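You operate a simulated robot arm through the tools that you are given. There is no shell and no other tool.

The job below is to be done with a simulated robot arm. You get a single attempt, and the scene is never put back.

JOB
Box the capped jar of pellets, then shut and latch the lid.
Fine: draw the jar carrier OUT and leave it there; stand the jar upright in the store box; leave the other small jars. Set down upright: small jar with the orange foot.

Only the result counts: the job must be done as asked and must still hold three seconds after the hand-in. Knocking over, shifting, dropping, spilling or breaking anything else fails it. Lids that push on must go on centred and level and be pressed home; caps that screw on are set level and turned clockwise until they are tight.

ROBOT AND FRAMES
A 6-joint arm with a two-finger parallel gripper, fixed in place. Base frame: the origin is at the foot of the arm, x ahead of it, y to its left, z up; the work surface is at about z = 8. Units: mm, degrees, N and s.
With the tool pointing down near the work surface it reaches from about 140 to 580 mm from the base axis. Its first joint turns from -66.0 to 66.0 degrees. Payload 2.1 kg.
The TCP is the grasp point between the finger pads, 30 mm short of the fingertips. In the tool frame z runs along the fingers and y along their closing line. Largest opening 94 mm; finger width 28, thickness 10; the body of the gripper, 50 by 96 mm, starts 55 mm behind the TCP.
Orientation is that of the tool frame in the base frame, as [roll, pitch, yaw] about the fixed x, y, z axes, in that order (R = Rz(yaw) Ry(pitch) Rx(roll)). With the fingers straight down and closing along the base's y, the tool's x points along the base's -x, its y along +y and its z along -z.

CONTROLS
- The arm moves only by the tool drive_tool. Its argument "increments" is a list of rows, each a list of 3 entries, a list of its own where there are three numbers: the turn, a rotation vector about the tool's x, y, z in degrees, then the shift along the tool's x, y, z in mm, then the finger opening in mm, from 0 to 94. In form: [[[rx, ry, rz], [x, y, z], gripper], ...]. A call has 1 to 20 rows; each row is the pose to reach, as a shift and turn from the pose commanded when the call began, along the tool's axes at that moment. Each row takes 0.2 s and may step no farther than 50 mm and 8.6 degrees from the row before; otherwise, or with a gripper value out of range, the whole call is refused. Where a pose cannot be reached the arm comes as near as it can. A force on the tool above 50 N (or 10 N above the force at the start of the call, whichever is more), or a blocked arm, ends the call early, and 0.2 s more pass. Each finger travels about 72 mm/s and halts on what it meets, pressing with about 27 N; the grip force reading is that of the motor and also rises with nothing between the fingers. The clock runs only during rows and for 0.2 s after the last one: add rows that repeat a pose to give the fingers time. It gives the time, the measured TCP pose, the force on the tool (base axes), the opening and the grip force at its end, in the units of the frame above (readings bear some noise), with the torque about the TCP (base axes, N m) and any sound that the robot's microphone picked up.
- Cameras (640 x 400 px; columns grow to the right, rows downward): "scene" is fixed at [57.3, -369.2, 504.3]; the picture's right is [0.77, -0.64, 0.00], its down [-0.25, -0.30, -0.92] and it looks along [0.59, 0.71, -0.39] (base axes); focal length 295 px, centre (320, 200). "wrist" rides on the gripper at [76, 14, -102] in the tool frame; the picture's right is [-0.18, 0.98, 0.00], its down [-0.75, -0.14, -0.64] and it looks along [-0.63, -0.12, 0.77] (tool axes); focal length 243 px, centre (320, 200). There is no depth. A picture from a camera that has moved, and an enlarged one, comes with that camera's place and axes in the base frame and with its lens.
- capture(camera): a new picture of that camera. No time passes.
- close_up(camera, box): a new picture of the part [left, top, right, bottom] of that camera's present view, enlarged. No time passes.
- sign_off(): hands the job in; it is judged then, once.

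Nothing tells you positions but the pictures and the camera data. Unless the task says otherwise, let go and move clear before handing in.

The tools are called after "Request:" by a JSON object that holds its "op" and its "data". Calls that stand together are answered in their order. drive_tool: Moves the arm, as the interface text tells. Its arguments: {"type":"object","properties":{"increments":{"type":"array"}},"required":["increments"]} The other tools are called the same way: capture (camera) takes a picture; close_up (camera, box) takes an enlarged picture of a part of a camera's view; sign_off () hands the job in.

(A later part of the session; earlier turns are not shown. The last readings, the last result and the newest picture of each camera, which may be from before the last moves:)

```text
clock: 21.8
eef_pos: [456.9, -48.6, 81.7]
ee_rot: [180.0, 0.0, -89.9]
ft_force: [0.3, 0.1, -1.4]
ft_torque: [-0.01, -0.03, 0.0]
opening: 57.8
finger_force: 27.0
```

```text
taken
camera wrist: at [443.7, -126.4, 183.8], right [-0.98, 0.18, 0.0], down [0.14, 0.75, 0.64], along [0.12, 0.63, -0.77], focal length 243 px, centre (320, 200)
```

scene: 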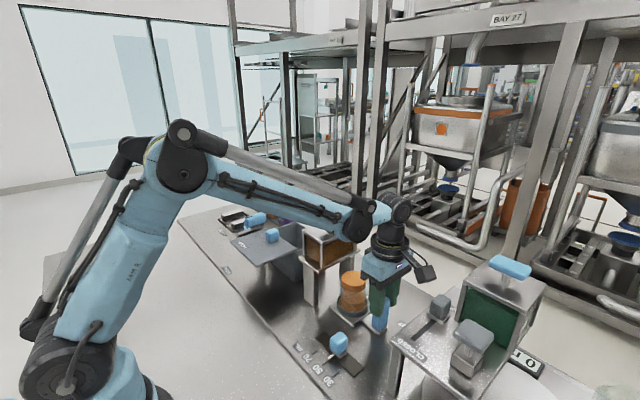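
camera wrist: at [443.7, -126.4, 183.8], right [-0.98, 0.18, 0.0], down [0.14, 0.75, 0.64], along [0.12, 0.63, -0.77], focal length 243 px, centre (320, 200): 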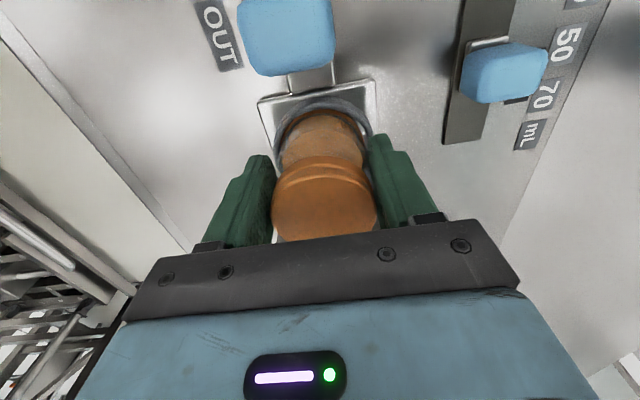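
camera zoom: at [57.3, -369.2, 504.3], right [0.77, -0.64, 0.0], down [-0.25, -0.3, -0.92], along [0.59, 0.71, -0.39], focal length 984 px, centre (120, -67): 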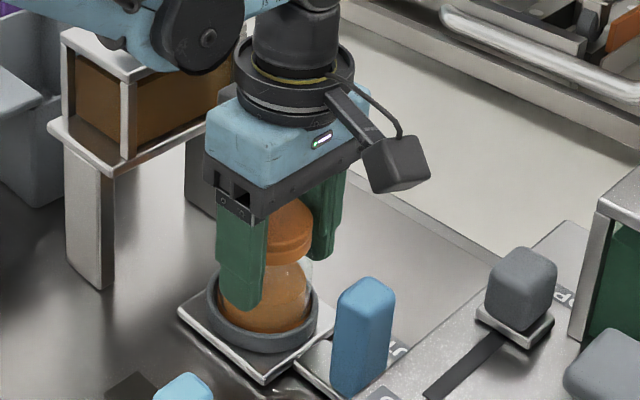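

Gripped at 57.8 mm opening with 27 N. I'll lift slowly and verify the jar comes up level and free of the cup.

Request:
{"op": "drive_tool", "data": {"increments": [[[0, 0, 0], [0, 0, -4], 40], [[0, 0, 0], [0, 0, -10], 40], [[0, 0, 0], [0, 0, -18], 40], [[0, 0, 0], [0, 0, -28], 40], [[0, 0, 0], [0, 0, -40], 40], [[0, 0, 0], [0, 0, -40], 40]]}}

Request:
{"op": "close_up", "data": {"camera": "scene", "box": [300, 200, 460, 320]}}

Request:
{"op": "capture", "data": {"camera": "wrist"}}

```text
clock: 23.2
eef_pos: [456.8, -50.3, 125.2]
ee_rot: [180.0, 0.0, -89.9]
ft_force: [0.5, 1.0, -1.5]
ft_torque: [-0.01, -0.02, -0.01]
opening: 53.2
finger_force: 26.9
```

```text
3.33 times, centred on (380, 260) of scene
camera zoom: at [57.3, -369.2, 504.3], right [0.77, -0.64, 0.0], down [-0.25, -0.3, -0.92], along [0.59, 0.71, -0.39], focal length 984 px, centre (120, 0)
```

zoom: 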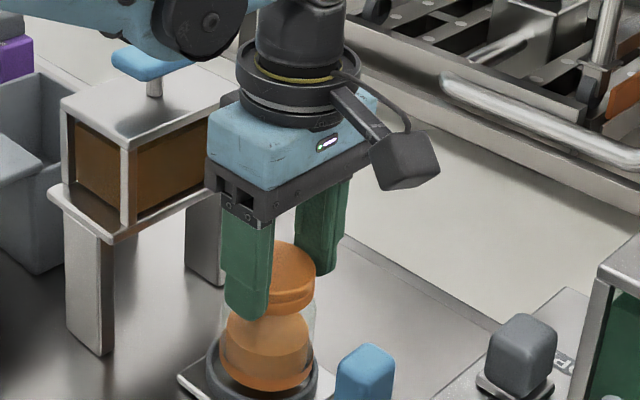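

```text
taken
camera wrist: at [443.5, -126.0, 226.3], right [-0.98, 0.18, 0.0], down [0.14, 0.75, 0.64], along [0.12, 0.63, -0.77], focal length 243 px, centre (320, 200)
```

wrist: 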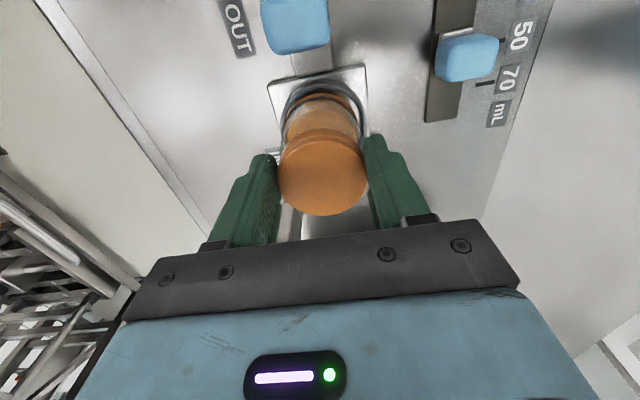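

The opening dropped from 57.8 to 53.2 during the lift, so the jar slid in the grip. I'll look closely before going on.

Request:
{"op": "close_up", "data": {"camera": "scene", "box": [345, 255, 405, 325]}}

Request:
{"op": "close_up", "data": {"camera": "wrist", "box": [240, 60, 400, 240]}}

```text
5.71 times, centred on (375, 290) of scene
camera zoom: at [57.3, -369.2, 504.3], right [0.77, -0.64, 0.0], down [-0.25, -0.3, -0.92], along [0.59, 0.71, -0.39], focal length 1688 px, centre (6, -314)
```

zoom: 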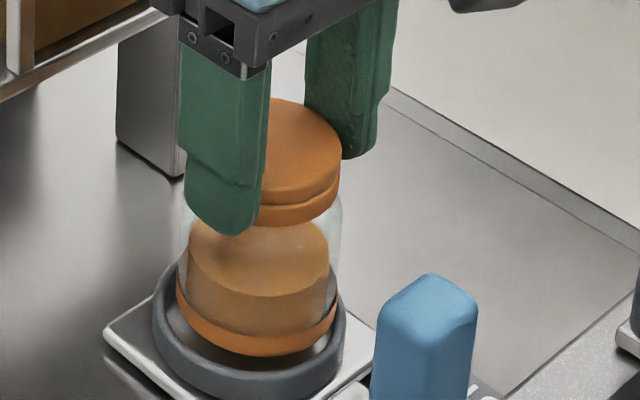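

```text
2.22 times, centred on (320, 150) of wrist
camera zoom: at [443.5, -126.0, 226.3], right [-0.98, 0.18, 0.0], down [0.14, 0.75, 0.64], along [0.12, 0.63, -0.77], focal length 539 px, centre (320, 311)
```

zoom: 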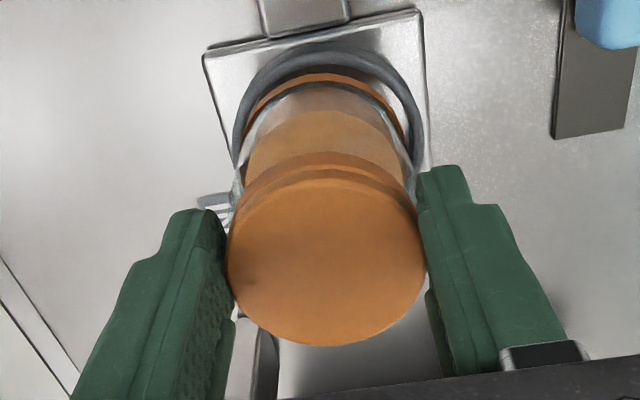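

The jar (orange foot, orange cap) is now held by its cap and rising level; the glass just slid until the pads met the cap. I'll lift gently and clear of the cup, then recheck.

Request:
{"op": "drive_tool", "data": {"increments": [[[0, 0, 0], [0, 0, -5], 40], [[0, 0, 0], [0, 0, -10], 40], [[0, 0, 0], [0, 0, -16], 40], [[0, 0, 0], [0, 0, -24], 40], [[0, 0, 0], [0, 0, -34], 40], [[0, 0, 0], [0, 0, -34], 40]]}}

Request:
{"op": "close_up", "data": {"camera": "scene", "box": [330, 220, 430, 320]}}

Request:
{"op": "capture", "data": {"camera": "wrist"}}

```text
clock: 24.6
eef_pos: [456.7, -47.9, 157.5]
ee_rot: [-179.9, 0.0, -90.0]
ft_force: [0.4, -0.3, -1.5]
ft_torque: [-0.06, 0.01, 0.01]
opening: 53.0
finger_force: 27.1
```

```text
4.00 times, centred on (380, 270) of scene
camera zoom: at [57.3, -369.2, 504.3], right [0.77, -0.64, 0.0], down [-0.25, -0.3, -0.92], along [0.59, 0.71, -0.39], focal length 1181 px, centre (80, -80)
```

zoom: 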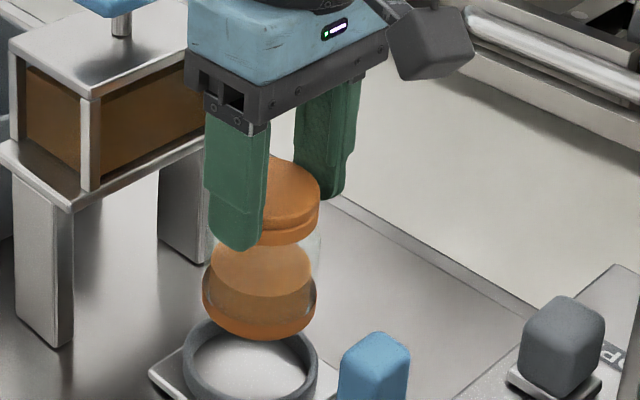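

```text
taken
camera wrist: at [443.9, -125.7, 258.9], right [-0.98, 0.18, 0.0], down [0.14, 0.75, 0.64], along [0.12, 0.63, -0.77], focal length 243 px, centre (320, 200)
```

wrist: 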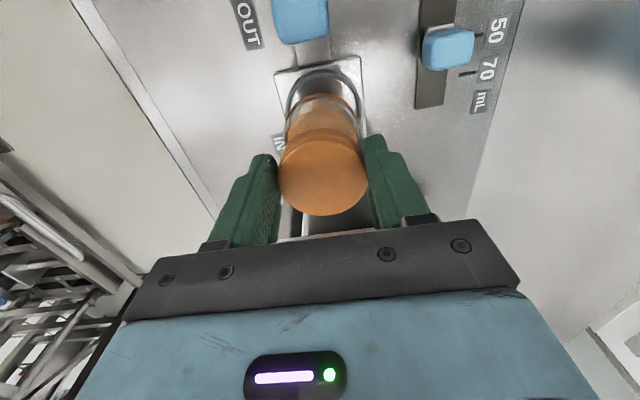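

The jar hangs level and free of the cup. I'll raise it further and retract to x≈320 to pass around the hopper.

Request:
{"op": "drive_tool", "data": {"increments": [[[0, 0, 0], [0, 0, -15], 40], [[0, 0, 0], [0, 0, -35], 40], [[0, 0, 0], [0, 8, -55], 40], [[0, 0, 0], [0, 22, -75], 40], [[0, 0, 0], [0, 42, -92], 40], [[0, 0, 0], [0, 64, -104], 40], [[0, 0, 0], [0, 88, -110], 40], [[0, 0, 0], [0, 112, -110], 40], [[0, 0, 0], [0, 130, -110], 40], [[0, 0, 0], [0, 137, -110], 40], [[0, 0, 0], [0, 137, -110], 40]]}}

Request:
{"op": "capture", "data": {"camera": "scene"}}

Request:
{"op": "capture", "data": {"camera": "wrist"}}

```text
clock: 27.0
eef_pos: [319.2, -49.8, 268.9]
ee_rot: [-179.9, 0.0, -90.0]
ft_force: [0.2, 0.5, -0.7]
ft_torque: [0.0, -0.01, -0.01]
opening: 53.0
finger_force: 27.8
```

```text
taken
```

scene: 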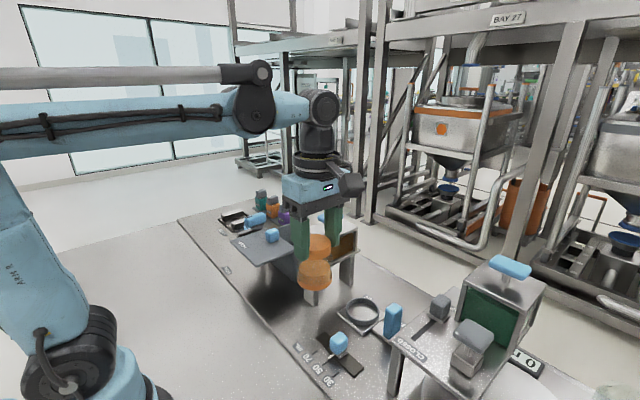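

```text
taken
camera wrist: at [306.6, -126.5, 369.8], right [-0.98, 0.18, 0.0], down [0.14, 0.75, 0.64], along [0.12, 0.63, -0.77], focal length 243 px, centre (320, 200)
```

wrist: 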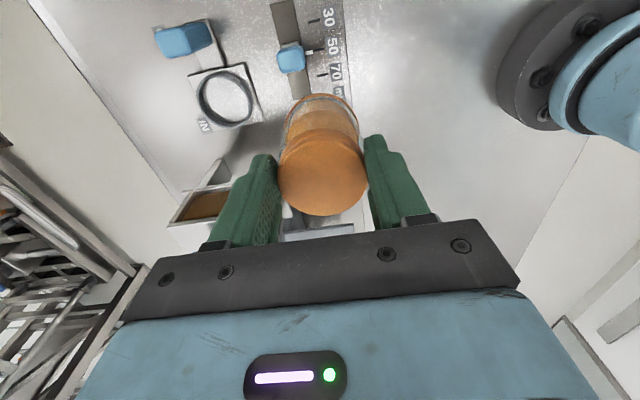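

The carrier is left OUT, and the jar is held centred by its cap (cap top about 16 mm below TCP, jar foot about 91 mm below). I'll traverse to y≈218 while turning the tool back so the fingers close along y.

Request:
{"op": "drive_tool", "data": {"increments": [[[0, 0, 8], [-12, 0, 0], 40], [[0, 0, 16], [-32, 0, 0], 40], [[0, 0, 24], [-56, 0, 0], 40], [[0, 0, 32], [-80, 0, 0], 40], [[0, 0, 40], [-105, 0, 0], 40], [[0, 0, 48], [-130, 0, 0], 40], [[0, 0, 56], [-155, 0, 0], 40], [[0, 0, 64], [-180, 0, 0], 40], [[0, 0, 72], [-205, 0, 0], 40], [[0, 0, 80], [-230, 0, 0], 40], [[0, 0, 86], [-252, 0, 0], 40], [[0, 0, 90], [-268, 0, 0], 40], [[0, 0, 90], [-268, 0, 0], 40]]}}

Request:
{"op": "capture", "data": {"camera": "scene"}}

Request:
{"op": "capture", "data": {"camera": "wrist"}}

```text
clock: 29.8
eef_pos: [319.8, 219.2, 267.5]
ee_rot: [-180.0, 0.1, 179.9]
ft_force: [0.4, 0.1, -1.8]
ft_torque: [0.02, 0.03, -0.01]
opening: 53.0
finger_force: 27.3
```

```text
taken
```

scene: 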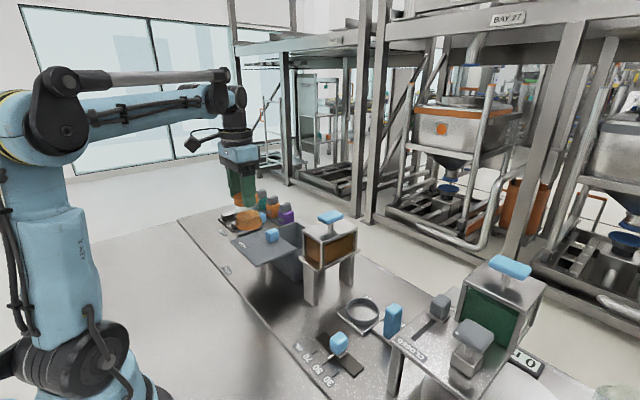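

```text
taken
camera wrist: at [246.0, 233.1, 368.6], right [0.19, 0.98, 0.0], down [0.75, -0.14, 0.64], along [0.63, -0.12, -0.77], focal length 243 px, centre (320, 200)
```

wrist: 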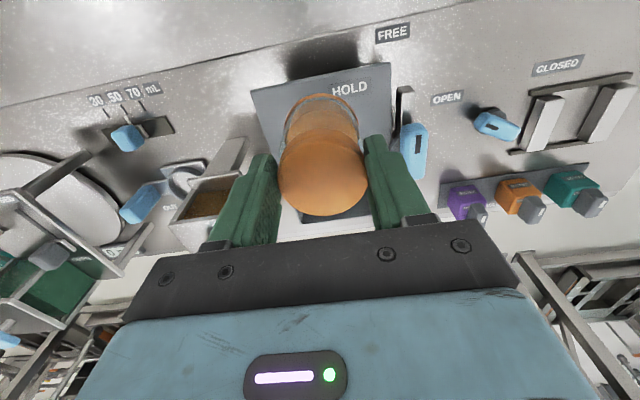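

The fingers now close along y with the jar in front of the box. I'll extend to x≈462 above the open part of the box (x 415–509, y 154–287) at this height.

Request:
{"op": "drive_tool", "data": {"increments": [[[0, 0, 0], [-10, 0, 0], 40], [[0, 0, 0], [-30, 0, 0], 40], [[0, 0, 0], [-55, 0, 0], 40], [[0, 0, 0], [-80, 0, 0], 40], [[0, 0, 0], [-105, 0, 0], 40], [[0, 0, 0], [-128, 0, 0], 40], [[0, 0, 0], [-142, 0, 0], 40], [[0, 0, 0], [-142, 0, 0], 40]]}}

Request:
{"op": "capture", "data": {"camera": "scene"}}

Request:
{"op": "close_up", "data": {"camera": "scene", "box": [220, 150, 360, 270]}}

Request:
{"op": "capture", "data": {"camera": "wrist"}}

```text
clock: 31.6
eef_pos: [462.8, 218.7, 267.0]
ee_rot: [-180.0, 0.0, 180.0]
ft_force: [0.6, 0.2, -0.9]
ft_torque: [0.04, 0.0, -0.02]
opening: 53.2
finger_force: 26.8
```

```text
taken
```

scene: 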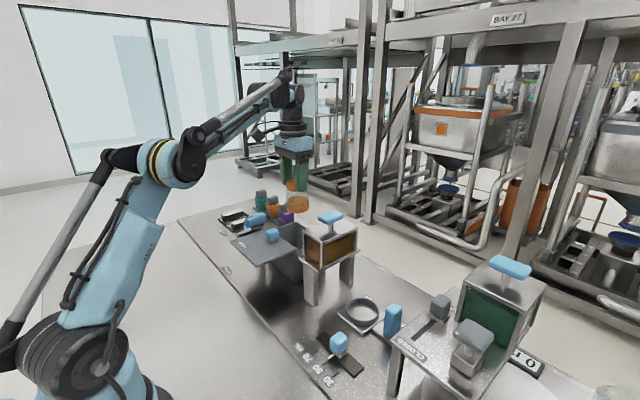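

```text
3.33 times, centred on (290, 210) of scene
camera zoom: at [57.3, -369.2, 504.3], right [0.77, -0.64, 0.0], down [-0.25, -0.3, -0.92], along [0.59, 0.71, -0.39], focal length 984 px, centre (420, 167)
```

zoom: 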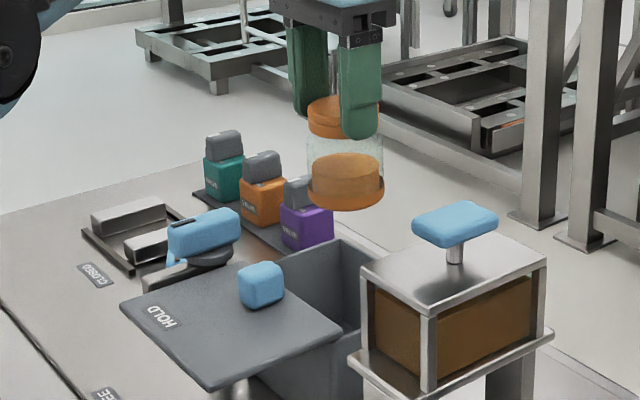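

```text
taken
camera wrist: at [389.0, 232.7, 369.3], right [0.18, 0.98, 0.0], down [0.75, -0.14, 0.64], along [0.63, -0.12, -0.77], focal length 243 px, centre (320, 200)
```

wrist: 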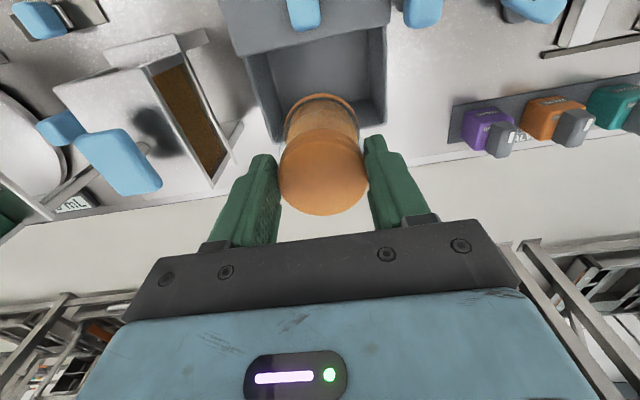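

The jar is above the box. I'll measure the box opening from this closer view before lowering.

Request:
{"op": "close_up", "data": {"camera": "wrist", "box": [210, 0, 410, 150]}}

```text
2.67 times, centred on (310, 75) of wrist
camera zoom: at [389.0, 232.7, 369.3], right [0.18, 0.98, 0.0], down [0.75, -0.14, 0.64], along [0.63, -0.12, -0.77], focal length 647 px, centre (347, 533)
```

zoom: 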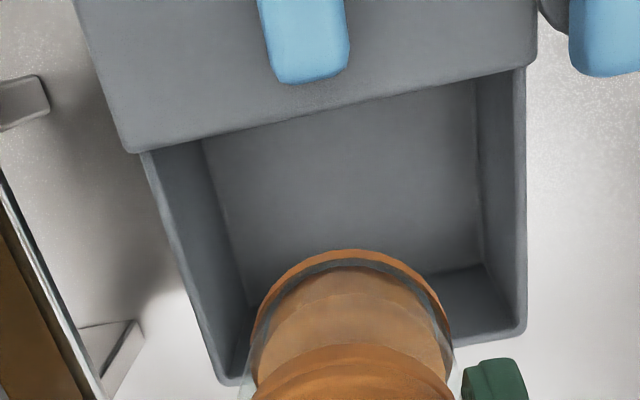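

The opening is x 418–509, y 155–282, so the jar at (463, 219) is centred. I'll lower it into the box, stopping well above the floor first.

Request:
{"op": "drive_tool", "data": {"increments": [[[0, 0, 0], [0, 0, 15], 40], [[0, 0, 0], [0, 0, 35], 40], [[0, 0, 0], [0, 0, 55], 40], [[0, 0, 0], [0, 0, 75], 40], [[0, 0, 0], [0, 0, 95], 40], [[0, 0, 0], [0, 0, 115], 40], [[0, 0, 0], [0, 0, 130], 40], [[0, 0, 0], [0, 0, 142], 40], [[0, 0, 0], [0, 0, 142], 40]]}}

Request:
{"op": "capture", "data": {"camera": "wrist"}}

Request:
{"op": "close_up", "data": {"camera": "scene", "box": [220, 170, 360, 290]}}

```text
clock: 33.6
eef_pos: [460.9, 218.9, 125.0]
ee_rot: [-180.0, 0.0, 180.0]
ft_force: [-0.5, -0.1, -1.5]
ft_torque: [0.06, 0.0, -0.04]
opening: 53.0
finger_force: 27.0
```

```text
taken
camera wrist: at [386.5, 232.9, 226.8], right [0.18, 0.98, 0.0], down [0.75, -0.14, 0.64], along [0.63, -0.12, -0.77], focal length 243 px, centre (320, 200)
```

wrist: 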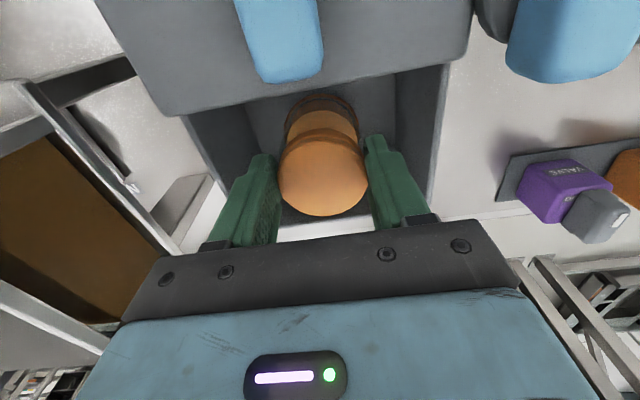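

```text
3.33 times, centred on (290, 230) of scene
camera zoom: at [57.3, -369.2, 504.3], right [0.77, -0.64, 0.0], down [-0.25, -0.3, -0.92], along [0.59, 0.71, -0.39], focal length 984 px, centre (420, 100)
```

zoom: 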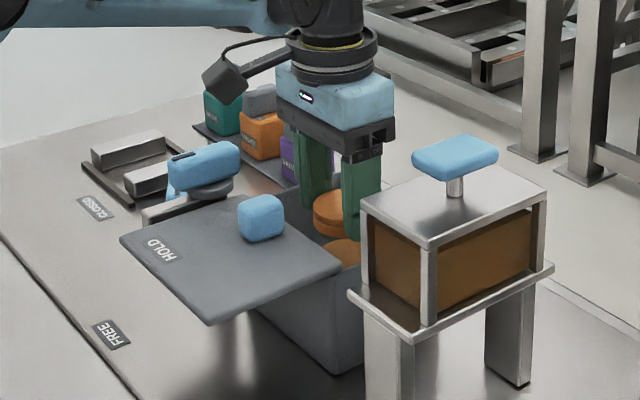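

Jar is inside the box walls without contact. Lowering the last bit in small steps watching the vertical force.

Request:
{"op": "drive_tool", "data": {"increments": [[[0, 0, 0], [0, 0, 5], 40], [[0, 0, 0], [0, 0, 10], 40], [[0, 0, 0], [0, 0, 14], 40], [[0, 0, 0], [0, 0, 14], 40]]}}

```text
clock: 34.6
eef_pos: [461.9, 219.0, 111.5]
ee_rot: [179.9, 0.1, -179.9]
ft_force: [-0.3, 0.5, -2.0]
ft_torque: [-0.03, 0.02, 0.03]
opening: 52.8
finger_force: 26.8
```

Request:
{"op": "drive_tool", "data": {"increments": [[[0, 0, 0], [0, 0, 1.5], 40], [[0, 0, 0], [0, 0, 3], 40], [[0, 0, 0], [0, 0, 3], 40]]}}

Request:
{"op": "capture", "data": {"camera": "wrist"}}

```text
clock: 35.4
eef_pos: [461.5, 218.0, 108.9]
ee_rot: [180.0, 0.0, 180.0]
ft_force: [0.6, 0.5, -1.3]
ft_torque: [0.01, -0.04, 0.0]
opening: 53.1
finger_force: 27.2
```

```text
taken
camera wrist: at [386.7, 232.6, 210.6], right [0.18, 0.98, 0.0], down [0.75, -0.14, 0.64], along [0.63, -0.12, -0.77], focal length 243 px, centre (320, 200)
```

wrist: 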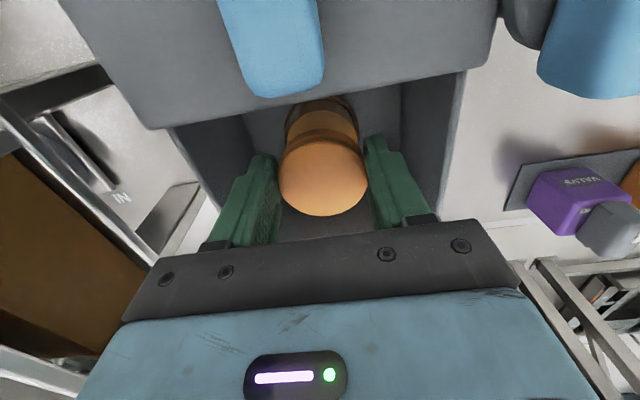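

No contact yet; continuing downward.

Request:
{"op": "drive_tool", "data": {"increments": [[[0, 0, 0], [0, 0, 1.5], 40], [[0, 0, 0], [0, 0, 3], 40], [[0, 0, 0], [0, 0, 3], 40]]}}

Request:
{"op": "drive_tool", "data": {"increments": [[[0, 0, 0], [0, 0, 1], 40], [[0, 0, 0], [0, 0, 2], 40], [[0, 0, 0], [0, 0, 2], 40]]}}

```text
clock: 36.2
eef_pos: [461.4, 219.4, 105.6]
ee_rot: [179.9, 0.1, 180.0]
ft_force: [3.1, -3.4, 32.9]
ft_torque: [-0.11, -0.28, -0.04]
opening: 53.2
finger_force: 27.2
```

```text
clock: 37.0
eef_pos: [462.4, 219.2, 103.2]
ee_rot: [180.0, 0.0, -179.9]
ft_force: [-3.2, -4.4, 33.2]
ft_torque: [-0.14, -0.21, -0.06]
opening: 53.4
finger_force: 26.7
```

The jar is standing on the floor (33 N upward). I'll ease up slightly to unload before opening.

Request:
{"op": "drive_tool", "data": {"increments": [[[0, 0, 0], [0, 0, -0.8], 40], [[0, 0, 0], [0, 0, -1.5], 40], [[0, 0, 0], [0, 0, -1.5], 40]]}}

```text
clock: 37.8
eef_pos: [463.2, 219.8, 105.3]
ee_rot: [-180.0, 0.0, -180.0]
ft_force: [-0.2, -0.5, -1.9]
ft_torque: [-0.02, 0.01, -0.02]
opening: 52.9
finger_force: 27.0
```

Nearly unloaded. I'll lower by a hair so the foot is just touching, then open.

Request:
{"op": "drive_tool", "data": {"increments": [[[0, 0, 0], [0, 0, 0.4], 40], [[0, 0, 0], [0, 0, 0.4], 40]]}}

```text
clock: 38.4
eef_pos: [461.1, 220.0, 103.3]
ee_rot: [179.9, -0.1, 180.0]
ft_force: [-0.2, 0.2, -1.4]
ft_torque: [-0.02, 0.02, -0.03]
opening: 52.8
finger_force: 27.4
```

Request:
{"op": "drive_tool", "data": {"increments": [[[0, 0, 0], [0, 0, 0.4], 40], [[0, 0, 0], [0, 0, 0.4], 40]]}}

```text
clock: 39.0
eef_pos: [461.6, 219.6, 103.3]
ee_rot: [179.9, 0.0, 180.0]
ft_force: [0.1, -0.8, -1.6]
ft_torque: [0.01, 0.04, -0.02]
opening: 53.1
finger_force: 27.0
```

Request:
{"op": "drive_tool", "data": {"increments": [[[0, 0, 0], [0, 0, 0.3], 40], [[0, 0, 0], [0, 0, 0.4], 40], [[0, 0, 0], [0, 0, 0.4], 40]]}}

```text
clock: 39.8
eef_pos: [461.5, 220.1, 104.4]
ee_rot: [179.9, 0.0, 180.0]
ft_force: [0.5, 0.2, -0.9]
ft_torque: [0.0, 0.01, 0.0]
opening: 52.8
finger_force: 26.4
```

Request:
{"op": "drive_tool", "data": {"increments": [[[0, 0, 0], [0, 0, 0.3], 40], [[0, 0, 0], [0, 0, 0.3], 40]]}}

```text
clock: 40.4
eef_pos: [460.5, 219.2, 103.7]
ee_rot: [-180.0, 0.0, 179.9]
ft_force: [0.1, -0.2, -1.6]
ft_torque: [-0.02, 0.02, -0.01]
opening: 53.1
finger_force: 27.4
```

Request:
{"op": "drive_tool", "data": {"increments": [[[0, 0, 0], [0, 0, 0.4], 40], [[0, 0, 0], [0, 0, 0.4], 40]]}}

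```text
clock: 41.0
eef_pos: [462.3, 219.6, 104.6]
ee_rot: [-179.9, 0.1, 180.0]
ft_force: [0.2, 0.6, -0.7]
ft_torque: [-0.02, 0.01, -0.01]
opening: 53.1
finger_force: 27.1
```

Request:
{"op": "drive_tool", "data": {"increments": [[[0, 0, 0], [0, 0, 0.5], 40], [[0, 0, 0], [0, 0, 0.5], 40]]}}

Request:
{"op": "close_up", "data": {"camera": "wrist", "box": [220, 60, 420, 240]}}

```text
clock: 41.6
eef_pos: [461.9, 219.6, 104.1]
ee_rot: [180.0, 0.0, 180.0]
ft_force: [-0.2, 0.4, 15.4]
ft_torque: [0.05, -0.07, 0.01]
opening: 53.0
finger_force: 27.0
```

```text
2.22 times, centred on (320, 150) of wrist
camera zoom: at [386.8, 232.9, 205.1], right [0.18, 0.98, 0.0], down [0.75, -0.14, 0.64], along [0.63, -0.12, -0.77], focal length 539 px, centre (320, 311)
```

zoom: 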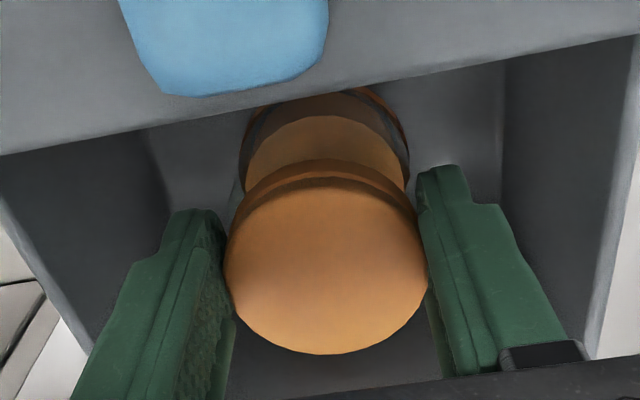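

Foot is touching the floor (15 N). Opening the fingers slowly, then rising straight up.

Request:
{"op": "drive_tool", "data": {"increments": [[[0, 0, 0], [0, 0, -0.2], 50], [[0, 0, 0], [0, 0, -0.2], 56], [[0, 0, 0], [0, 0, -0.2], 62], [[0, 0, 0], [0, 0, -0.2], 70], [[0, 0, 0], [0, 0, -0.2], 76], [[0, 0, 0], [0, 0, -0.2], 76]]}}

Request:
{"op": "capture", "data": {"camera": "wrist"}}

```text
clock: 43.0
eef_pos: [461.2, 219.2, 103.6]
ee_rot: [-179.9, -0.1, 179.8]
ft_force: [-0.2, 0.3, 0.7]
ft_torque: [-0.01, -0.01, -0.02]
opening: 76.0
finger_force: 0.0
```

```text
taken
camera wrist: at [386.7, 233.1, 205.0], right [0.18, 0.98, 0.0], down [0.75, -0.14, 0.64], along [0.63, -0.12, -0.77], focal length 243 px, centre (320, 200)
```

wrist: 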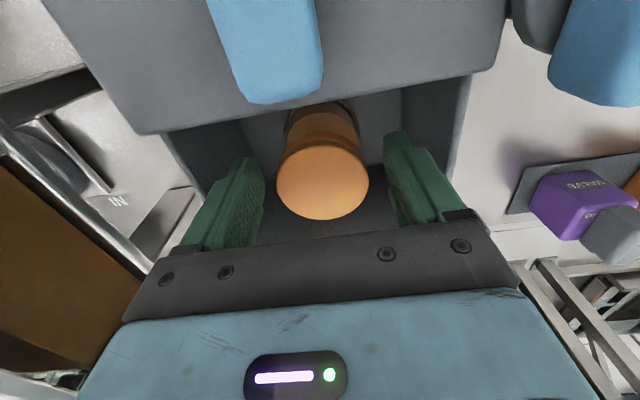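

Released; the jar stands upright on the box floor. I'll rise clear and then look over the jar and lid knob.

Request:
{"op": "drive_tool", "data": {"increments": [[[0, 0, 0], [0, 0, -10], 76], [[0, 0, 0], [0, 0, -25], 76], [[0, 0, 0], [0, 0, -50], 76], [[0, 0, 0], [0, 0, -85], 76], [[0, 0, 0], [10, 0, -120], 76], [[0, 0, 0], [35, 0, -145], 76], [[0, 0, 0], [75, 0, -150], 76], [[0, 0, 0], [75, 0, -150], 76]]}}

Request:
{"op": "capture", "data": {"camera": "wrist"}}

Request:
{"op": "close_up", "data": {"camera": "wrist", "box": [220, 0, 440, 200]}}

Request:
{"op": "close_up", "data": {"camera": "scene", "box": [200, 180, 360, 300]}}

```text
clock: 44.8
eef_pos: [387.2, 218.1, 252.7]
ee_rot: [179.9, -0.1, 180.0]
ft_force: [-0.4, 0.4, 0.1]
ft_torque: [-0.01, -0.01, 0.03]
opening: 76.1
finger_force: 0.1
```

```text
taken
camera wrist: at [311.7, 232.0, 354.4], right [0.18, 0.98, 0.0], down [0.75, -0.14, 0.64], along [0.63, -0.12, -0.77], focal length 243 px, centre (320, 200)
```

wrist: 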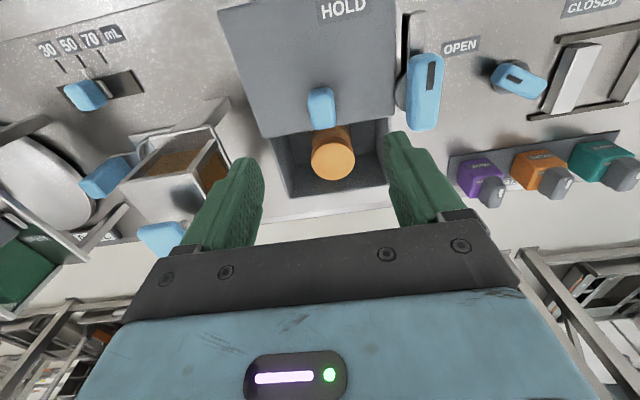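

```text
2.00 times, centred on (330, 100) of wrist
camera zoom: at [311.7, 232.0, 354.4], right [0.18, 0.98, 0.0], down [0.75, -0.14, 0.64], along [0.63, -0.12, -0.77], focal length 485 px, centre (300, 400)
```

zoom: 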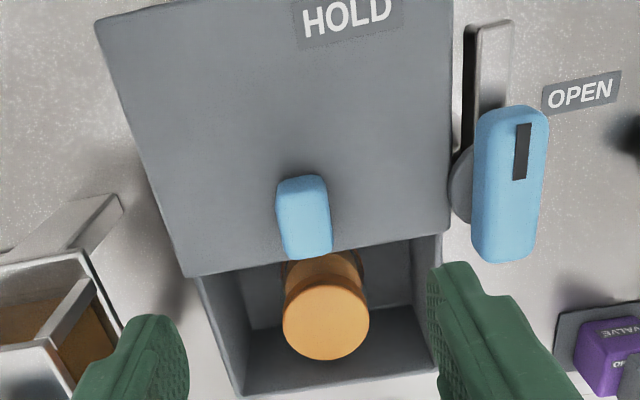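

```text
3.33 times, centred on (280, 240) of scene
camera zoom: at [57.3, -369.2, 504.3], right [0.77, -0.64, 0.0], down [-0.25, -0.3, -0.92], along [0.59, 0.71, -0.39], focal length 984 px, centre (453, 67)
```

zoom: 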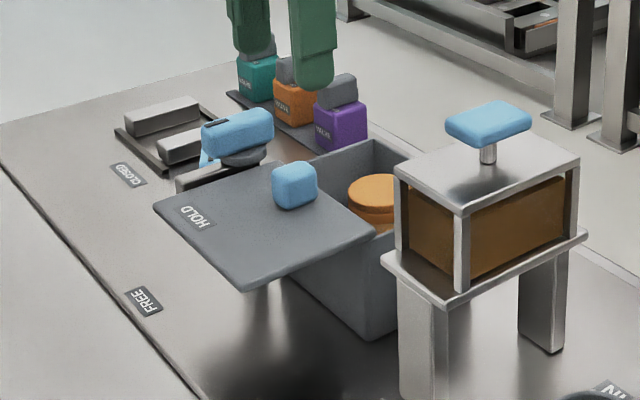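

The jar stands in the box with its cap below the lid plane. The lid knob is at about (389, 218), top z≈137, so next I'll grip it with the fingertips kept just above the lid surface.

Request:
{"op": "drive_tool", "data": {"increments": [[[0, 0, 0], [-1, 0, 35], 70], [[0, 0, 0], [-2, 0, 70], 60], [[0, 0, 0], [-2, 0, 95], 60], [[0, 0, 0], [-2, 0, 107], 60], [[0, 0, 0], [-2, 0, 107], 60]]}}

Request:
{"op": "capture", "data": {"camera": "wrist"}}

Request:
{"op": "close_up", "data": {"camera": "scene", "box": [200, 170, 360, 290]}}

```text
clock: 46.0
eef_pos: [388.0, 218.9, 144.6]
ee_rot: [179.9, 0.0, -179.9]
ft_force: [0.1, -0.7, -0.4]
ft_torque: [0.01, -0.02, 0.0]
opening: 60.0
finger_force: 0.0
```

```text
taken
camera wrist: at [313.2, 233.0, 247.1], right [0.18, 0.98, 0.0], down [0.75, -0.14, 0.64], along [0.63, -0.12, -0.77], focal length 243 px, centre (320, 200)
```

wrist: 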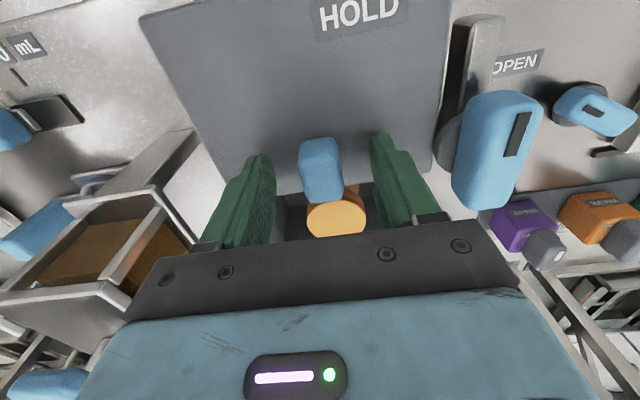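

```text
3.33 times, centred on (280, 230) of scene
camera zoom: at [57.3, -369.2, 504.3], right [0.77, -0.64, 0.0], down [-0.25, -0.3, -0.92], along [0.59, 0.71, -0.39], focal length 984 px, centre (453, 100)
```

zoom: 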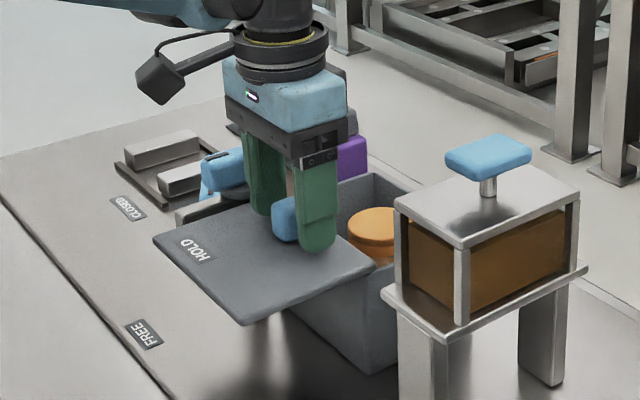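

The knob is between the fingers. I'll close on it and slide the lid the first 12 mm toward +x, watching force.

Request:
{"op": "drive_tool", "data": {"increments": [[[0, 0, 0], [-2, 0, 2], 40], [[0, 0, 0], [-2, 0, 2], 20], [[0, 0, 0], [-2, 0, 2], 12], [[0, 0, 0], [-2, 0, 2], 12], [[0, 0, 0], [-5, 0, 2], 12], [[0, 0, 0], [-8, 0, 2], 12], [[0, 0, 0], [-11, 0, 2], 12], [[0, 0, 0], [-14, 0, 2], 12]]}}

Request:
{"op": "capture", "data": {"camera": "wrist"}}

Request:
{"op": "close_up", "data": {"camera": "scene", "box": [200, 170, 360, 290]}}

```text
clock: 47.2
eef_pos: [391.4, 220.0, 144.8]
ee_rot: [179.9, 0.1, -180.0]
ft_force: [-0.4, -2.3, 7.1]
ft_torque: [0.6, -0.3, 0.09]
opening: 23.5
finger_force: 45.0
stopped in row 5: the force on the tool passed its limit at 52 N (the readings are from after the stop); the commanded pose is now the measured one
```

```text
taken
camera wrist: at [316.7, 233.3, 246.7], right [0.18, 0.98, 0.0], down [0.75, -0.14, 0.64], along [0.63, -0.12, -0.77], focal length 243 px, centre (320, 200)
```

wrist: 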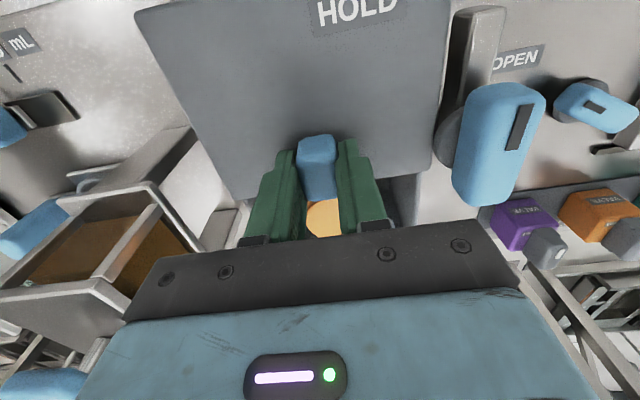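

```text
3.33 times, centred on (280, 230) of scene
camera zoom: at [57.3, -369.2, 504.2], right [0.77, -0.64, 0.0], down [-0.25, -0.3, -0.92], along [0.59, 0.71, -0.39], focal length 984 px, centre (453, 100)
```

zoom: 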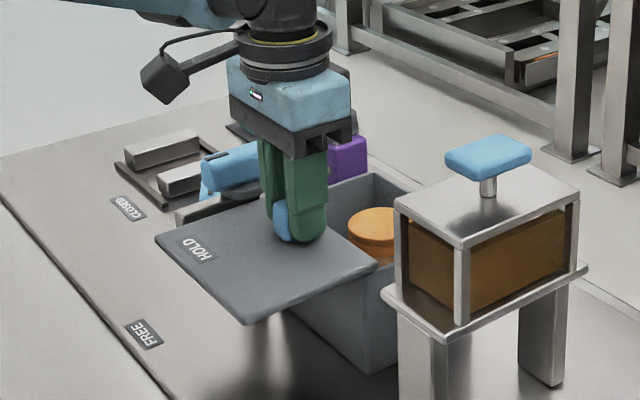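

The force limit tripped briefly but the lid did move with the knob about 3 mm. I'll try again in very small steps to read where the force comes from.

Request:
{"op": "drive_tool", "data": {"increments": [[[0, 0, 0], [0, 0, 0], 12], [[0, 0, 0], [-1.5, 0, 0], 12], [[0, 0, 0], [-3, 0, 0], 12]]}}

```text
clock: 48.0
eef_pos: [394.3, 220.1, 144.7]
ee_rot: [179.9, 0.0, -180.0]
ft_force: [-0.8, -2.2, 15.3]
ft_torque: [0.48, -0.27, 0.04]
opening: 23.6
finger_force: 44.8
```

It now slides with under 1 N along x. Continuing in small steps with a slight lift to relieve the vertical load.

Request:
{"op": "drive_tool", "data": {"increments": [[[0, 0, 0], [-2, 0, -0.3], 12], [[0, 0, 0], [-4, 0, -0.5], 12], [[0, 0, 0], [-6, 0, -0.7], 12], [[0, 0, 0], [-8, 0, -0.7], 12], [[0, 0, 0], [-8, 0, -0.7], 12]]}}

Request:
{"op": "capture", "data": {"camera": "wrist"}}

Request:
{"op": "close_up", "data": {"camera": "scene", "box": [220, 190, 340, 280]}}

```text
clock: 49.2
eef_pos: [402.7, 219.6, 145.1]
ee_rot: [-180.0, 0.0, 179.9]
ft_force: [0.0, -6.3, -9.3]
ft_torque: [0.53, -0.09, 0.14]
opening: 23.5
finger_force: 45.4
```

```text
taken
camera wrist: at [327.9, 233.5, 246.7], right [0.18, 0.98, 0.0], down [0.75, -0.14, 0.64], along [0.63, -0.12, -0.77], focal length 243 px, centre (320, 200)
```

wrist: 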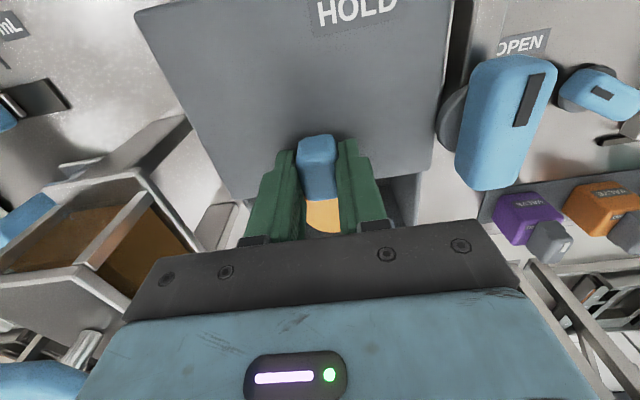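

```text
4.44 times, centred on (280, 235) of scene
camera zoom: at [57.3, -369.2, 504.3], right [0.77, -0.64, 0.0], down [-0.25, -0.3, -0.92], along [0.59, 0.71, -0.39], focal length 1313 px, centre (498, 44)
```

zoom: 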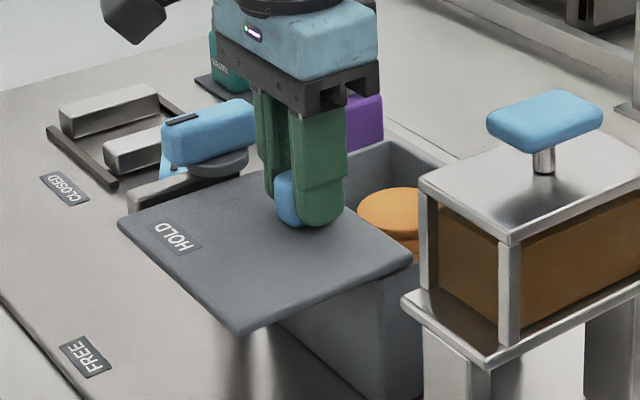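

The lid is sliding smoothly and its leading edge is about to pass over the cap. I'll advance a few mm and check the jar isn't disturbed.

Request:
{"op": "drive_tool", "data": {"increments": [[[0, 0, 0], [-2, 0, 0.15], 12], [[0, 0, 0], [-4, 0, 0.15], 12], [[0, 0, 0], [-6, 0, 0.15], 12], [[0, 0, 0], [-8, 0, 0.15], 12], [[0, 0, 0], [-8, 0, 0.15], 12]]}}

Request:
{"op": "close_up", "data": {"camera": "wrist", "box": [240, 100, 400, 240]}}

Request:
{"op": "close_up", "data": {"camera": "scene", "box": [220, 190, 340, 280]}}

```text
clock: 50.4
eef_pos: [410.7, 219.8, 144.3]
ee_rot: [179.9, -0.1, 179.9]
ft_force: [0.2, -2.3, -6.5]
ft_torque: [-0.25, 0.1, -0.32]
opening: 23.4
finger_force: 44.9
```

```text
2.86 times, centred on (320, 170) of wrist
camera zoom: at [336.2, 233.4, 246.9], right [0.18, 0.98, 0.0], down [0.75, -0.14, 0.64], along [0.63, -0.12, -0.77], focal length 693 px, centre (320, 286)
```

zoom: 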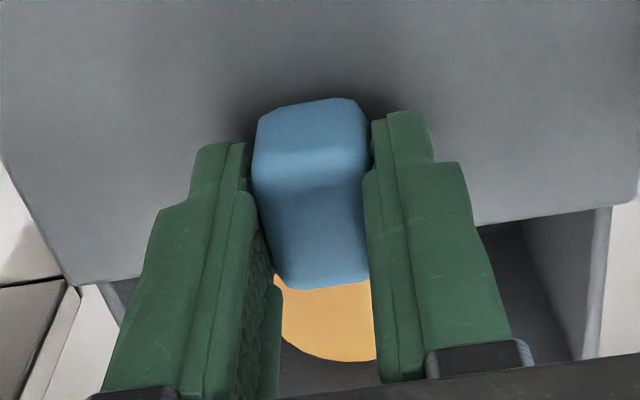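

```text
4.44 times, centred on (280, 235) of scene
camera zoom: at [57.3, -369.2, 504.3], right [0.77, -0.64, 0.0], down [-0.25, -0.3, -0.92], along [0.59, 0.71, -0.39], focal length 1313 px, centre (498, 44)
```

zoom: 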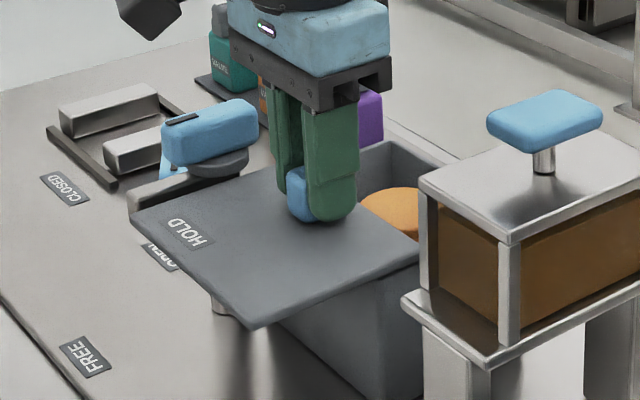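

The lid's edge has passed over the near edge of the cap with no force and no jar movement. Continuing to slide.

Request:
{"op": "drive_tool", "data": {"increments": [[[0, 0, 0], [-3, 0, 0.1], 12], [[0, 0, 0], [-6, 0, 0.1], 12], [[0, 0, 0], [-9, 0, 0.1], 12], [[0, 0, 0], [-12, 0, 0.1], 12], [[0, 0, 0], [-15, 0, 0.1], 12], [[0, 0, 0], [-15, 0, 0.1], 12]]}}

Request:
{"op": "close_up", "data": {"camera": "wrist", "box": [240, 100, 400, 240]}}

Request:
{"op": "close_up", "data": {"camera": "scene", "box": [220, 190, 340, 280]}}

```text
clock: 51.8
eef_pos: [426.4, 218.6, 143.9]
ee_rot: [179.8, 0.0, 179.9]
ft_force: [0.3, -2.1, 9.7]
ft_torque: [-0.25, 0.28, 0.1]
opening: 23.6
finger_force: 45.2
```

```text
2.86 times, centred on (320, 170) of wrist
camera zoom: at [351.5, 233.4, 246.8], right [0.18, 0.98, 0.0], down [0.75, -0.14, 0.64], along [0.63, -0.12, -0.77], focal length 693 px, centre (320, 286)
```

zoom: 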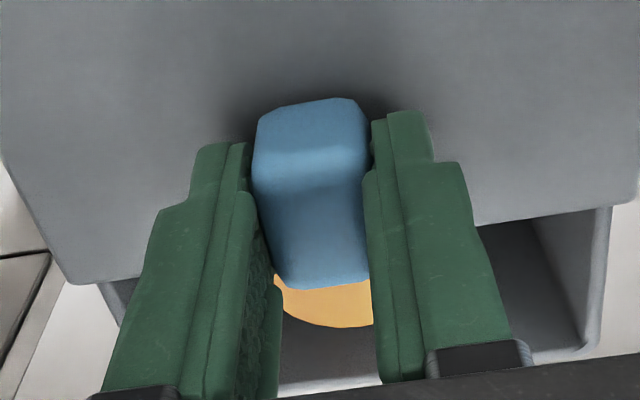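

```text
4.44 times, centred on (280, 235) of scene
camera zoom: at [57.3, -369.2, 504.2], right [0.77, -0.64, 0.0], down [-0.25, -0.3, -0.92], along [0.59, 0.71, -0.39], focal length 1313 px, centre (498, 44)
```

zoom: 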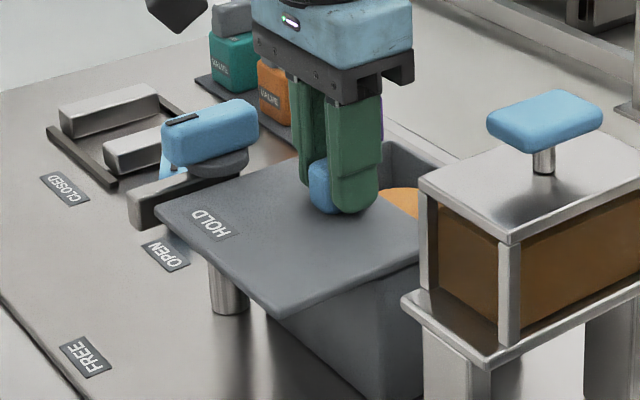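

Sliding freely, jar undisturbed. Continuing.

Request:
{"op": "drive_tool", "data": {"increments": [[[0, 0, 0], [-4, 0, -0.2], 12], [[0, 0, 0], [-8, 0, -0.3], 12], [[0, 0, 0], [-12, 0, -0.3], 12], [[0, 0, 0], [-16, 0, -0.3], 12], [[0, 0, 0], [-20, 0, -0.3], 12], [[0, 0, 0], [-25, 0, -0.3], 12], [[0, 0, 0], [-25, 0, -0.3], 12]]}}

Request:
{"op": "close_up", "data": {"camera": "wrist", "box": [240, 100, 400, 240]}}

Request:
{"op": "close_up", "data": {"camera": "scene", "box": [220, 190, 340, 280]}}

```text
clock: 53.4
eef_pos: [450.6, 220.6, 145.2]
ee_rot: [-180.0, 0.0, -180.0]
ft_force: [0.4, -6.8, -6.3]
ft_torque: [-0.2, -0.06, 0.11]
opening: 23.7
finger_force: 44.8
```

```text
2.86 times, centred on (320, 170) of wrist
camera zoom: at [376.0, 233.6, 246.8], right [0.18, 0.98, 0.0], down [0.75, -0.14, 0.64], along [0.63, -0.12, -0.77], focal length 693 px, centre (320, 286)
```

zoom: 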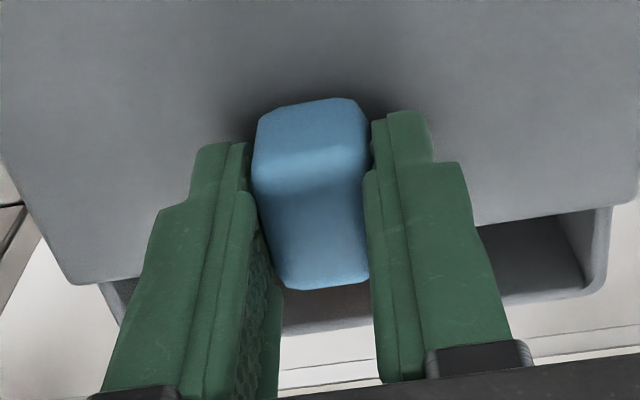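

```text
4.44 times, centred on (280, 235) of scene
camera zoom: at [57.3, -369.2, 504.3], right [0.77, -0.64, 0.0], down [-0.25, -0.3, -0.92], along [0.59, 0.71, -0.39], focal length 1313 px, centre (498, 44)
```

zoom: 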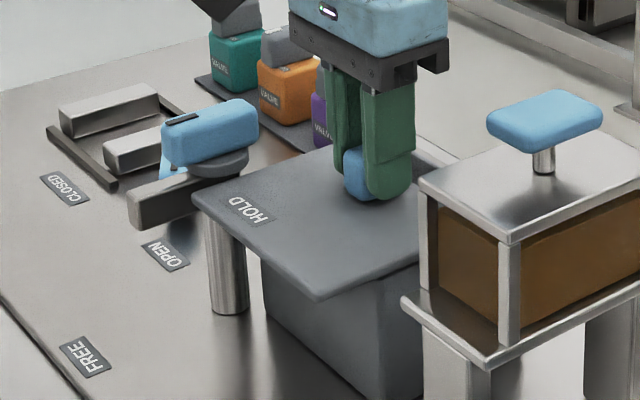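

About 35 mm of travel remains. Continuing, slower toward the end.

Request:
{"op": "drive_tool", "data": {"increments": [[[0, 0, 0], [-4, 0, 0.1], 12], [[0, 0, 0], [-8, 0, 0.1], 12], [[0, 0, 0], [-12, 0, 0.1], 12], [[0, 0, 0], [-16, 0, 0.1], 12], [[0, 0, 0], [-20, 0, 0.1], 12], [[0, 0, 0], [-24, 0, 0.1], 12], [[0, 0, 0], [-24, 0, 0.1], 12]]}}

Request:
{"op": "close_up", "data": {"camera": "wrist", "box": [200, 60, 440, 240]}}

Request:
{"op": "close_up", "data": {"camera": "scene", "box": [220, 190, 340, 280]}}

```text
clock: 55.0
eef_pos: [475.2, 219.4, 145.1]
ee_rot: [180.0, 0.0, 179.9]
ft_force: [0.0, -13.8, 7.9]
ft_torque: [-0.29, 0.17, 0.03]
opening: 23.5
finger_force: 45.2
```

```text
2.22 times, centred on (320, 150) of wrist
camera zoom: at [399.8, 233.7, 246.9], right [0.18, 0.98, 0.0], down [0.75, -0.14, 0.64], along [0.63, -0.12, -0.77], focal length 539 px, centre (320, 311)
```

zoom: 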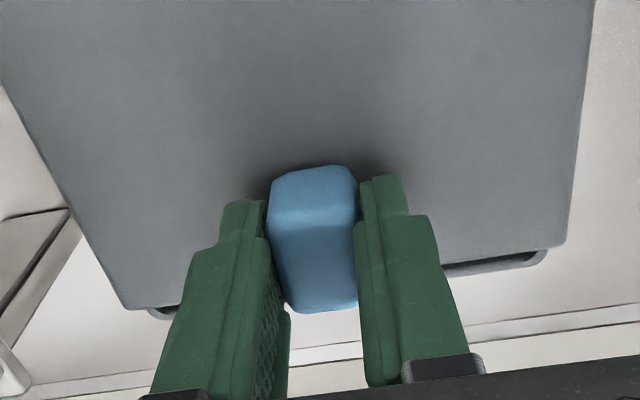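

```text
4.44 times, centred on (280, 235) of scene
camera zoom: at [57.3, -369.2, 504.2], right [0.77, -0.64, 0.0], down [-0.25, -0.3, -0.92], along [0.59, 0.71, -0.39], focal length 1313 px, centre (498, 44)
```

zoom: 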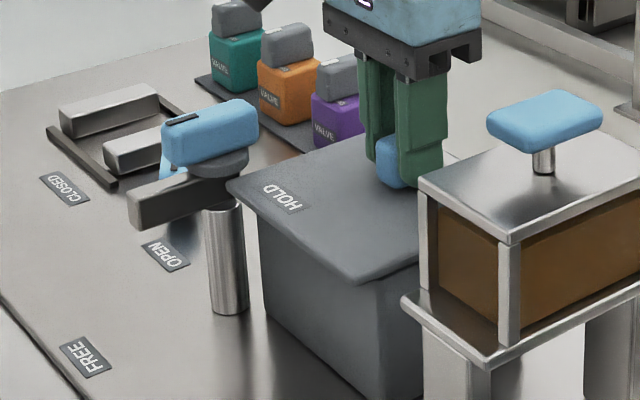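

Only about 10 mm remains. I'll push the lid to its end stop in small steps.

Request:
{"op": "drive_tool", "data": {"increments": [[[0, 0, 0], [-2, -0.3, 0], 12], [[0, 0, 0], [-4, -0.3, 0], 12], [[0, 0, 0], [-6, -0.3, 0], 12], [[0, 0, 0], [-8, -0.3, 0], 12], [[0, 0, 0], [-8, -0.3, 0], 12]]}}

Request:
{"op": "close_up", "data": {"camera": "wrist", "box": [200, 60, 440, 240]}}

Request:
{"op": "close_up", "data": {"camera": "scene", "box": [220, 190, 340, 280]}}

```text
clock: 56.2
eef_pos: [482.1, 219.6, 144.5]
ee_rot: [179.9, 0.0, -179.9]
ft_force: [-1.1, -8.5, 0.9]
ft_torque: [-0.38, 0.16, -0.1]
opening: 23.4
finger_force: 44.6
```

```text
2.22 times, centred on (320, 150) of wrist
camera zoom: at [407.4, 233.4, 246.9], right [0.18, 0.98, 0.0], down [0.75, -0.14, 0.64], along [0.63, -0.12, -0.77], focal length 539 px, centre (320, 311)
```

zoom: 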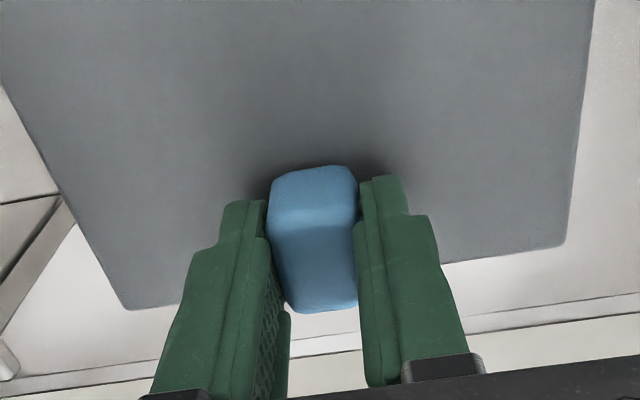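

```text
4.44 times, centred on (280, 235) of scene
camera zoom: at [57.3, -369.2, 504.3], right [0.77, -0.64, 0.0], down [-0.25, -0.3, -0.92], along [0.59, 0.71, -0.39], focal length 1313 px, centre (498, 44)
```

zoom: 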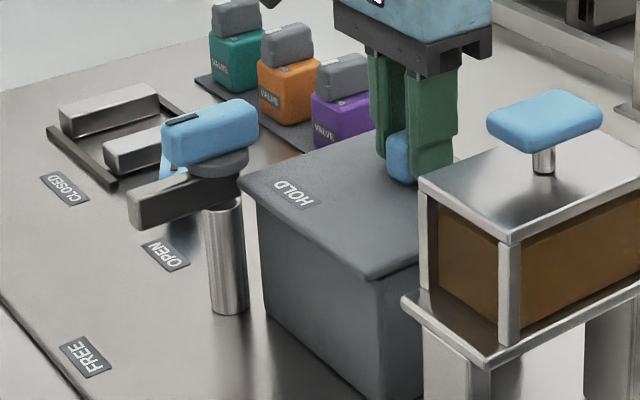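

The lid now covers the box; I'll push further gently to feel the end stop.

Request:
{"op": "drive_tool", "data": {"increments": [[[0, 0, 0], [-1.5, -0.2, 0], 12], [[0, 0, 0], [-3, -0.2, 0], 12], [[0, 0, 0], [-4.5, -0.2, 0], 12], [[0, 0, 0], [-4.5, -0.2, 0], 12]]}}

```text
clock: 57.2
eef_pos: [486.5, 219.3, 145.0]
ee_rot: [179.9, 0.0, 180.0]
ft_force: [1.3, -3.5, -4.9]
ft_torque: [-0.2, 0.03, 0.03]
opening: 23.9
finger_force: 44.9
```

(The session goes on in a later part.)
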